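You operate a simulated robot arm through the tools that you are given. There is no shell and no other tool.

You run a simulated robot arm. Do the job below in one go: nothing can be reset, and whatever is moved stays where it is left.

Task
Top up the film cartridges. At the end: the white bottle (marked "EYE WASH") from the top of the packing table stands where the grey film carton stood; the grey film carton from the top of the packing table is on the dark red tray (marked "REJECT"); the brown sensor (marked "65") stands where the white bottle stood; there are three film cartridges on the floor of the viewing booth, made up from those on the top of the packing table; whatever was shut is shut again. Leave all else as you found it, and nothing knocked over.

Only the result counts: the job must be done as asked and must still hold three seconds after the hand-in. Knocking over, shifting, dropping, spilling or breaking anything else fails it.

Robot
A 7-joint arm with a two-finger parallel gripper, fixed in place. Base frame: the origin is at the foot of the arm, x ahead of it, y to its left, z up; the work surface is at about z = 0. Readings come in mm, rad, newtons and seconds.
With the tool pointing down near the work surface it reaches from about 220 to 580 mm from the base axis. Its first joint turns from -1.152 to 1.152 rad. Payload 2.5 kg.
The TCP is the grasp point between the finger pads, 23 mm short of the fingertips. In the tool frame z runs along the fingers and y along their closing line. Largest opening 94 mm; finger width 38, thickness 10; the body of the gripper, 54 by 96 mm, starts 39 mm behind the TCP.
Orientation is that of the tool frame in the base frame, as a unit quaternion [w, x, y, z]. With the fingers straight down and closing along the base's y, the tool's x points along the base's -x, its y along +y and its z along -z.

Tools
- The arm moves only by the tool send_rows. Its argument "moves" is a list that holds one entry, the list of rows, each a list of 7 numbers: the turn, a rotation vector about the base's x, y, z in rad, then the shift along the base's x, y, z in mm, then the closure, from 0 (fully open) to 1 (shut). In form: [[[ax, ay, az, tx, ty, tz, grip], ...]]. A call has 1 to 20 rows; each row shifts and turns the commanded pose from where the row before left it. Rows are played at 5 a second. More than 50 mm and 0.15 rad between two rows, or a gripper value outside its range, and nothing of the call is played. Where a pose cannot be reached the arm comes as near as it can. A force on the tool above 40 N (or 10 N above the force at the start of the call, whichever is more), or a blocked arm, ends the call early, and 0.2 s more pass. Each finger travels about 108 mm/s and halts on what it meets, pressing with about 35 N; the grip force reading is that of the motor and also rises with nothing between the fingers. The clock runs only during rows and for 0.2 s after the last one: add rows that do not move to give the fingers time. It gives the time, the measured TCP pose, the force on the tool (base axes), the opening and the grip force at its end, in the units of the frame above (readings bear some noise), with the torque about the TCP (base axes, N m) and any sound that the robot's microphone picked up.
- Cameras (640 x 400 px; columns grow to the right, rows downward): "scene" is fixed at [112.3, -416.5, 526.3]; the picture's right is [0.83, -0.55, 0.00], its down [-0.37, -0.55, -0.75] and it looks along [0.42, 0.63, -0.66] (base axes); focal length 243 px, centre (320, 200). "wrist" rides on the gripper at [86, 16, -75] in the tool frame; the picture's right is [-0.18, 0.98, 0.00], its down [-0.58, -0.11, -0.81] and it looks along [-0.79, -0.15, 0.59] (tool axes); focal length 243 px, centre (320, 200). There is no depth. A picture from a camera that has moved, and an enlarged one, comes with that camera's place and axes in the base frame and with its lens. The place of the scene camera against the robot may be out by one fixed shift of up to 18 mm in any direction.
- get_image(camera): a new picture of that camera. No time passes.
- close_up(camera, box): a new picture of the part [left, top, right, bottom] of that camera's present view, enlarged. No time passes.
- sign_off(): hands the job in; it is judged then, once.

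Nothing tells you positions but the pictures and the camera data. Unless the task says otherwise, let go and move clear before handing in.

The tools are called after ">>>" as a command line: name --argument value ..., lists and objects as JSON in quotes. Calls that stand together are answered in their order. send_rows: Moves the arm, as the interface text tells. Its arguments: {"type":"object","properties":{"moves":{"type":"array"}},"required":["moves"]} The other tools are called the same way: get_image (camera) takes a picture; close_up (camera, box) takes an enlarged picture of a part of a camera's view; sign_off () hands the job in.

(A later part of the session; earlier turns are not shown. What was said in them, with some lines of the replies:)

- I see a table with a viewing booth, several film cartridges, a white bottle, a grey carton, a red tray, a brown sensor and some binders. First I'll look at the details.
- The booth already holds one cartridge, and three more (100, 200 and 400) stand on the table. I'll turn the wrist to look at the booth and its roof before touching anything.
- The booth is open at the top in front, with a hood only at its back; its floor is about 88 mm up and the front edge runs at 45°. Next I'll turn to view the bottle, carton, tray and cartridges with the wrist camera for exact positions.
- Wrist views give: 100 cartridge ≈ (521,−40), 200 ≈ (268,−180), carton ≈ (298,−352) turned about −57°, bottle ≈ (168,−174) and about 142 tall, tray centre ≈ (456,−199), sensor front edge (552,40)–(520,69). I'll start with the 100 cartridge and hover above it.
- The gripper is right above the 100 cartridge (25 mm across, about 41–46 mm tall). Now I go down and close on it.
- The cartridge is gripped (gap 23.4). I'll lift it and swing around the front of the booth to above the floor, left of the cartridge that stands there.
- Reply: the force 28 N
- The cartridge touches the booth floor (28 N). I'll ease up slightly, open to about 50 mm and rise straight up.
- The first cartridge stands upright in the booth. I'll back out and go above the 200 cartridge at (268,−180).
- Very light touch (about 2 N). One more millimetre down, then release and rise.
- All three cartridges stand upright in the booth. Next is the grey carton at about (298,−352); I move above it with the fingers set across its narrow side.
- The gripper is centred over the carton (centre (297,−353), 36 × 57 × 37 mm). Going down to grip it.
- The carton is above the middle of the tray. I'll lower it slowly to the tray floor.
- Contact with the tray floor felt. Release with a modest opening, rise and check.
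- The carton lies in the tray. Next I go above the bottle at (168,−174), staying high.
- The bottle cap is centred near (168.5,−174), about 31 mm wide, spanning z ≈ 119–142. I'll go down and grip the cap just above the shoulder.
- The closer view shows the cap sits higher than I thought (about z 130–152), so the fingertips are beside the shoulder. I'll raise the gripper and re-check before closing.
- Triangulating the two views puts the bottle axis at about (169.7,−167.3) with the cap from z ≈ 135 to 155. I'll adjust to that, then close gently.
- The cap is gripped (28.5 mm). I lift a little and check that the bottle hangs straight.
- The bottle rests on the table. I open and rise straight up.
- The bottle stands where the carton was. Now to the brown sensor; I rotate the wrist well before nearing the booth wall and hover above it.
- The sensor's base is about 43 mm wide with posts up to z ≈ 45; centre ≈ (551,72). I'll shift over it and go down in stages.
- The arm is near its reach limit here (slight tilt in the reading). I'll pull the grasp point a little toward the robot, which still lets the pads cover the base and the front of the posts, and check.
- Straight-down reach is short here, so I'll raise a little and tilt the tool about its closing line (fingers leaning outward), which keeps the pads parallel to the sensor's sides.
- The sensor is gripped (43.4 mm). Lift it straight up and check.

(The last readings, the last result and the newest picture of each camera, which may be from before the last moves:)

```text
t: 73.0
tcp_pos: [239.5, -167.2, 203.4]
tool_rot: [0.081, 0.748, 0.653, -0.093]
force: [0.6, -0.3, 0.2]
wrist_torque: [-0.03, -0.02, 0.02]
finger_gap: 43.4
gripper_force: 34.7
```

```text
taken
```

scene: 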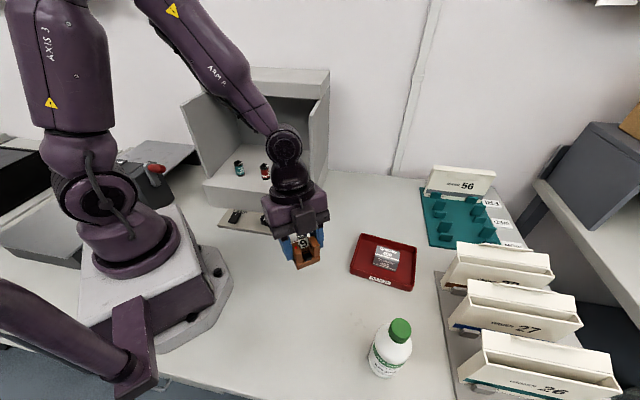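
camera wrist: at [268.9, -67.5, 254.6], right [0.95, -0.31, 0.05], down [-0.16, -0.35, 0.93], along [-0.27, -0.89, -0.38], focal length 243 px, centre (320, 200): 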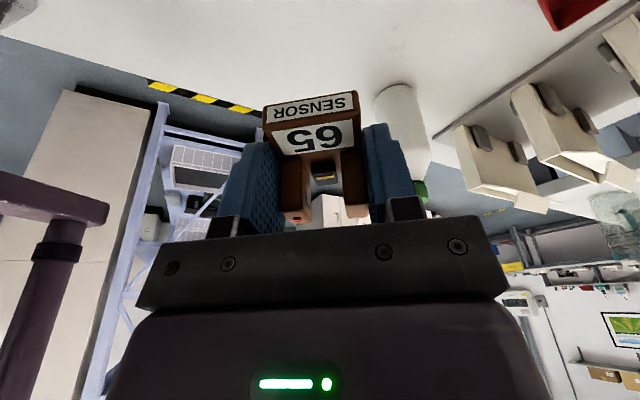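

>>> send_rows --moves '[[[0, 0, -0.129, -13.6, 0.15, 0, 1], [0, 0, -0.129, -13.6, 0.15, 0, 1], [0, 0, -0.129, -13.6, 0.15, 0, 1], [0, 0, -0.129, -13.6, 0.15, 0, 1], [0, 0, -0.129, -13.6, 0.15, 0, 1], [0, 0, 0, 0, 0, -20, 1], [0, 0, 0, 0, 0, -30, 1], [0, 0, 0, 0, 0, -30, 1], [0, 0, 0, 0, 0, 0, 1]]]'

>>> get_image --camera "wrist"

>>> get_image --camera "scene"

```text
t: 75.0
tcp_pos: [172.5, -167.7, 124.5]
tool_rot: [0.048, 0.915, 0.383, -0.115]
force: [0.1, -1.2, -0.2]
wrist_torque: [-0.03, 0.01, 0.0]
finger_gap: 43.4
gripper_force: 35.2
```

```text
taken
camera wrist: at [254.7, -105.2, 174.0], right [0.57, -0.82, 0.05], down [-0.33, -0.18, 0.93], along [-0.75, -0.55, -0.38], focal length 243 px, centre (320, 200)
```

wrist: 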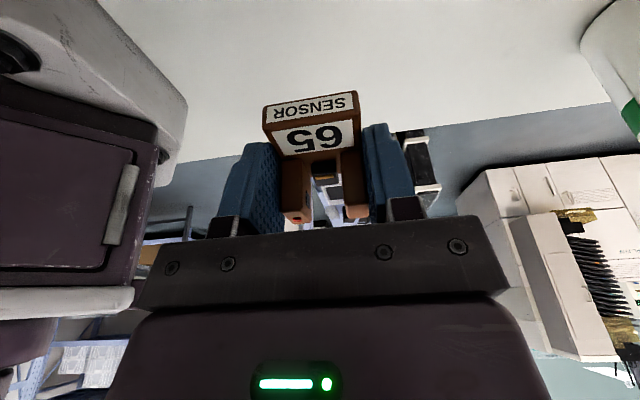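

```text
taken
```

scene: 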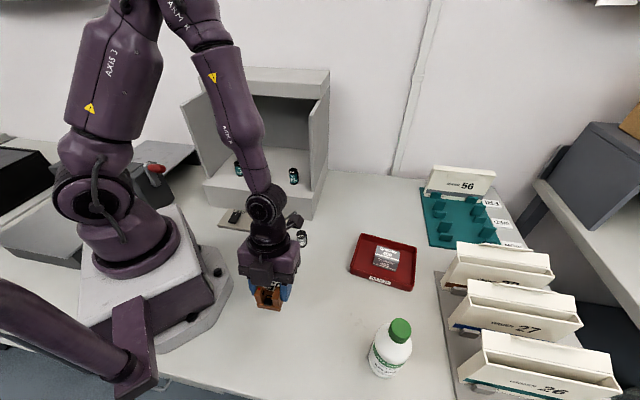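

The sensor is over the bottle's old spot, upright. Lowering it.

>>> send_rows --moves '[[[0, 0, 0, 0, 0, -30, 1], [0, 0, 0, 0, 0, -30, 1], [0, 0, 0, 0, 0, -20, 1], [0, 0, 0, 0, 0, -5, 1], [0, 0, 0, 0, 0, 0, 1]]]'

>>> get_image --camera "wrist"

>>> close_up --camera "scene" --box '[200, 200, 330, 340]'

```text
t: 76.2
tcp_pos: [171.1, -165.6, 38.5]
tool_rot: [0.048, 0.916, 0.383, -0.115]
force: [-0.2, 0.3, -1.0]
wrist_torque: [0.04, 0.01, -0.01]
finger_gap: 43.3
gripper_force: 34.7
```

```text
taken
camera wrist: at [253.8, -103.4, 88.9], right [0.57, -0.82, 0.05], down [-0.33, -0.18, 0.93], along [-0.75, -0.55, -0.38], focal length 243 px, centre (320, 200)
```

wrist: 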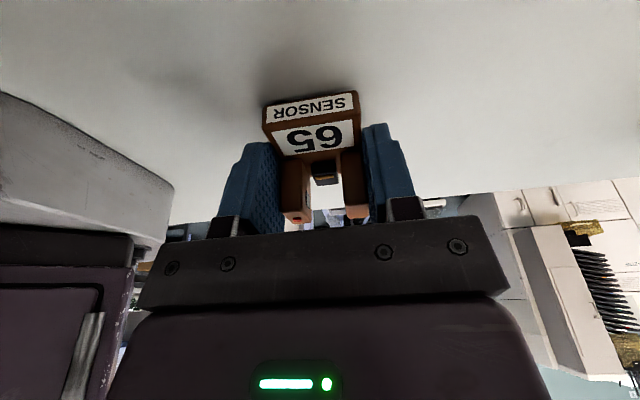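

```text
2.86 times, centred on (265, 270) of scene
camera zoom: at [112.3, -416.5, 526.3], right [0.83, -0.55, 0.0], down [-0.37, -0.55, -0.75], along [0.42, 0.63, -0.66], focal length 694 px, centre (477, 0)
```

zoom: 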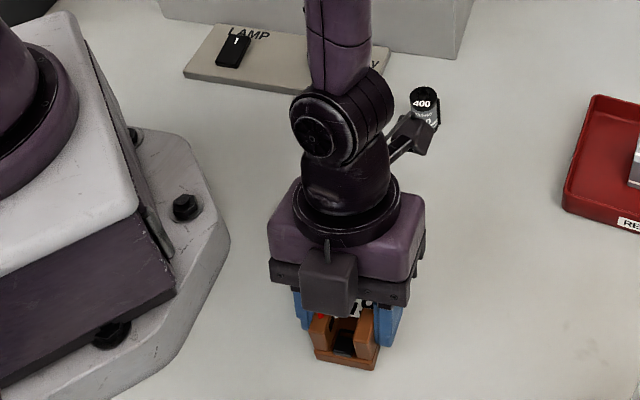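

>>> send_rows --moves '[[[0, 0, 0, 0, 0, -2, 1], [0, 0, 0, 0, 0, -1.5, 1], [0, 0, 0, 0, 0, 0, 1]]]'

```text
t: 77.0
tcp_pos: [171.6, -166.0, 34.9]
tool_rot: [0.048, 0.916, 0.382, -0.115]
force: [-0.4, 0.0, 0.0]
wrist_torque: [0.01, -0.02, 0.0]
finger_gap: 43.0
gripper_force: 35.2
```

>>> send_rows --moves '[[[0, 0, 0, 0, 0, -1, 1], [0, 0, 0, 0, 0, 0, 1]]]'

>>> close_up --camera "wrist" --box '[220, 60, 420, 240]'

```text
t: 77.6
tcp_pos: [170.4, -166.9, 33.7]
tool_rot: [0.048, 0.916, 0.382, -0.115]
force: [0.6, 0.1, -0.2]
wrist_torque: [-0.03, 0.04, 0.0]
finger_gap: 43.3
gripper_force: 35.2
```

```text
2.22 times, centred on (320, 150) of wrist
camera zoom: at [253.6, -104.5, 84.8], right [0.57, -0.82, 0.05], down [-0.33, -0.18, 0.93], along [-0.75, -0.55, -0.38], focal length 539 px, centre (320, 311)
```

zoom: 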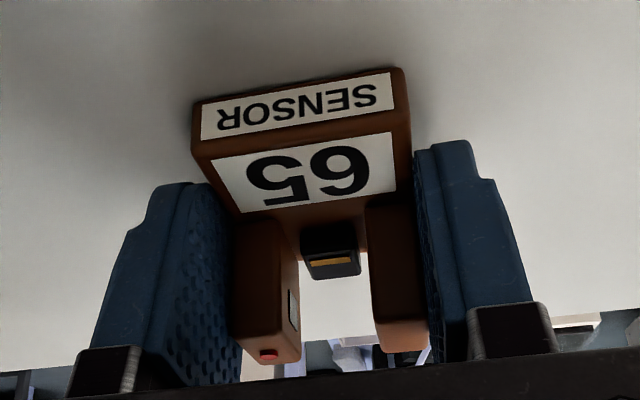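

>>> send_rows --moves '[[[0, 0, 0, 0, 0, -0.8, 1], [0, 0, 0, 0, 0, 0, 1]]]'

```text
t: 78.2
tcp_pos: [169.9, -167.4, 32.7]
tool_rot: [0.049, 0.915, 0.383, -0.115]
force: [0.1, -0.2, 0.0]
wrist_torque: [-0.04, 0.02, -0.03]
finger_gap: 43.3
gripper_force: 35.3
```

>>> send_rows --moves '[[[0, 0, 0, 0, 0, -0.7, 1], [0, 0, 0, 0, 0, 0, 1]]]'

```text
t: 78.8
tcp_pos: [170.9, -167.8, 32.7]
tool_rot: [0.048, 0.916, 0.382, -0.114]
force: [-2.0, 5.5, 28.9]
wrist_torque: [-0.17, 0.31, 0.0]
finger_gap: 43.5
gripper_force: 34.8
```

Contact. Ease up slightly, open and rise clear.

>>> send_rows --moves '[[[0, 0, 0, 0, 0, 0.6, 1], [0, 0, 0, 0, 0, 0, 0.8], [0, 0, 0, 0, 0, 0, 0.45], [0, 0, 0, 0, 0, 0, 0.3], [0, 0, 0, 0, 0, 0, 0.3], [0, 0, 0, 0, 0, 15, 0.3], [0, 0, 0, 0, 0, 35, 0.3], [0, 0, 0, 0, 0, 45, 0.3], [0, 0, 0, 0, 0, 45, 0.3], [0, 0, 0, 0, 0, 40, 0.3], [0, 0, 0, 0, 0, 0, 0.3]]]'

>>> get_image --camera "wrist"

>>> get_image --camera "scene"

```text
t: 81.2
tcp_pos: [170.9, -165.7, 214.1]
tool_rot: [0.047, 0.916, 0.382, -0.115]
force: [-0.1, 0.4, 0.5]
wrist_torque: [-0.04, -0.01, -0.02]
finger_gap: 65.8
gripper_force: 0.1
```

```text
taken
camera wrist: at [253.0, -103.5, 264.9], right [0.57, -0.82, 0.04], down [-0.33, -0.18, 0.93], along [-0.75, -0.55, -0.38], focal length 243 px, centre (320, 200)
```

wrist: 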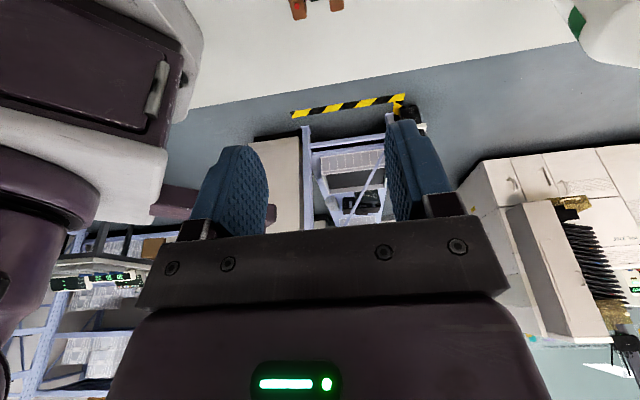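

```text
taken
```

scene: 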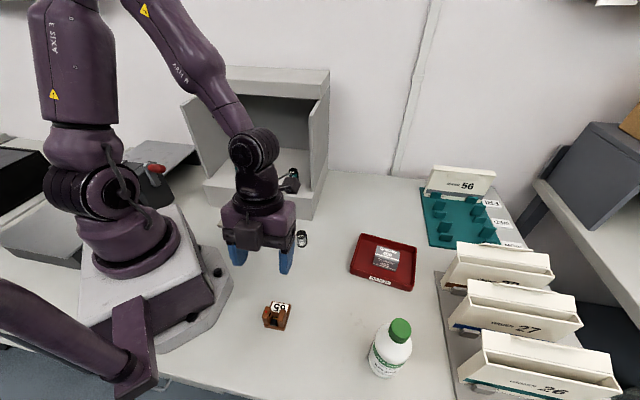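

The sensor stands at the bottle's old place. I move the arm up and away, then check everything.

>>> send_rows --moves '[[[0, 0, 0, 0, 0, 45, 0.3], [0, 0, 0, 0, 0, 45, 0.3], [0.089, -0.088, 0, 0, 0, 45, 0.3], [0.089, -0.088, 0, 0, 0, 0, 0.3], [0, 0, 0.15, 10, 8, 0, 0.2], [0, 0, 0.15, 10, 8, 0, 0.1], [0, 0, 0.15, 10, 8, 0, 0], [0, 0, 0.15, 10, 8, 0, 0], [0, 0, 0.15, 10, 8, 0, 0], [0, 0, 0.15, 10, 8, 0, 0], [0, 0, 0.15, 10, 8, 0, 0], [0, 0, 0.15, 10, 8, 0, 0], [0, 0, 0.15, 10, 8, 0, 0], [0, 0, 0.15, 10, 8, 0, 0], [0, 0, 0.15, 10, 8, 0, 0], [0, 0, 0.15, 10, 8, 0, 0], [0, 0, 0.15, 10, 8, 0, 0], [0, 0, 0.15, 10, 8, 0, 0], [0, 0, 0.15, 10, 8, 0, 0], [0, 0, 0, 0, 0, 0, 0]]]'

>>> get_image --camera "scene"

>>> get_image --camera "wrist"

>>> close_up --camera "scene" --box '[240, 220, 440, 390]'

>>> close_up --camera "scene" --box '[180, 60, 340, 260]'

```text
t: 85.4
tcp_pos: [321.9, -46.1, 347.9]
tool_rot: [0.0, 0.05, 0.999, 0.0]
force: [-0.4, -0.2, 0.4]
wrist_torque: [0.0, -0.01, 0.01]
finger_gap: 94.0
gripper_force: 0.0
```

```text
taken
```

scene: 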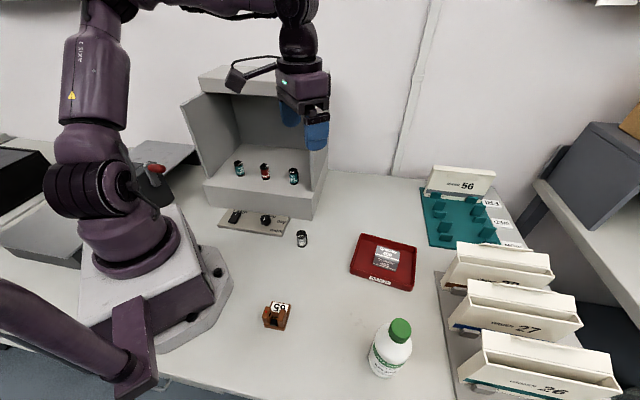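

```text
taken
camera wrist: at [236.7, -20.8, 423.3], right [0.28, 0.96, 0.0], down [0.57, -0.17, 0.81], along [0.77, -0.23, -0.59], focal length 243 px, centre (320, 200)
```

wrist: 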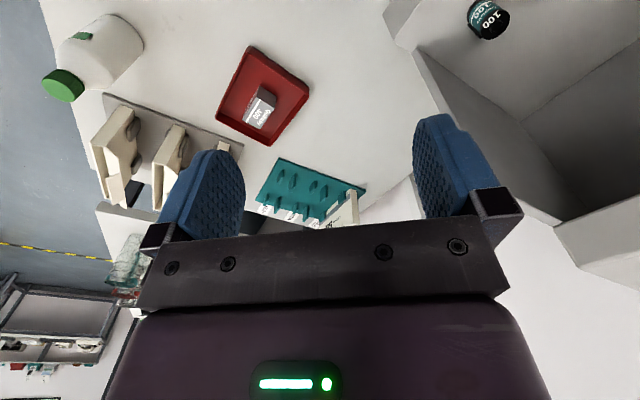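

```text
2.35 times, centred on (340, 305) of scene
camera zoom: at [112.3, -416.5, 526.3], right [0.83, -0.55, 0.0], down [-0.37, -0.55, -0.75], along [0.42, 0.63, -0.66], focal length 571 px, centre (273, -47)
```

zoom: 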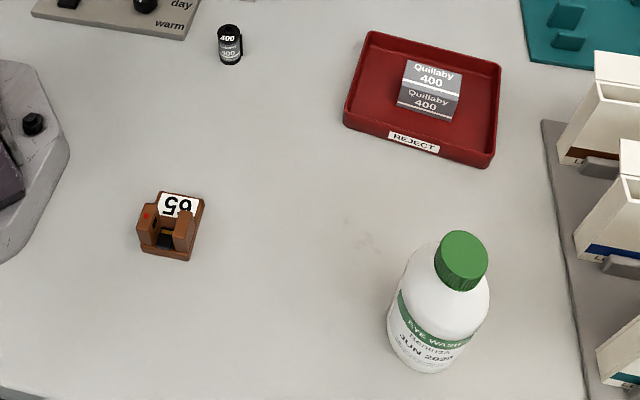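

```text
2.00 times, centred on (260, 160) of scene
camera zoom: at [112.3, -416.5, 526.3], right [0.83, -0.55, 0.0], down [-0.37, -0.55, -0.75], along [0.42, 0.63, -0.66], focal length 486 px, centre (440, 280)
```

zoom: 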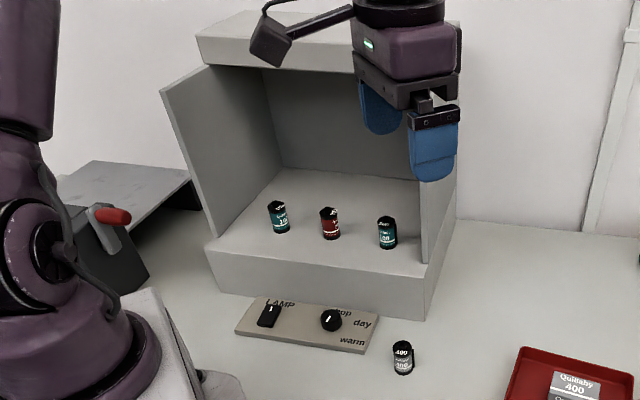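

Everything checks out in the pictures:
- **Cartridges:** three stand upright on the booth floor, and the 400 is untouched on the table.
- **Carton:** it is in the REJECT tray.
- **Bottle:** it stands where the carton was.
- **Sensor:** it stands where the bottle was.

Nothing was opened or knocked over, and the arm is clear, so I'm handing the job in.

>>> sign_off

```text
The job is handed in.
```

The job is done and handed in; the last pictures before hand-in showed everything in place and nothing knocked over.

- **Film cartridges:** three stand upright on the viewing booth floor. I added the 100 and the 200 from the table to the one already there, and left the 400 where it stood.
- **Grey film carton:** it is on the dark red REJECT tray, near the middle.
- **White bottle:** it stands where the carton stood, within a few millimetres by the camera readings.
- **Brown sensor:** it stands where the bottle stood, also within a few millimetres. It now faces a different way than before.
- **Shut items:** I saw nothing that was shut and opened nothing, so there was nothing to close again.

The gripper is empty and the arm is clear, close to its starting position.
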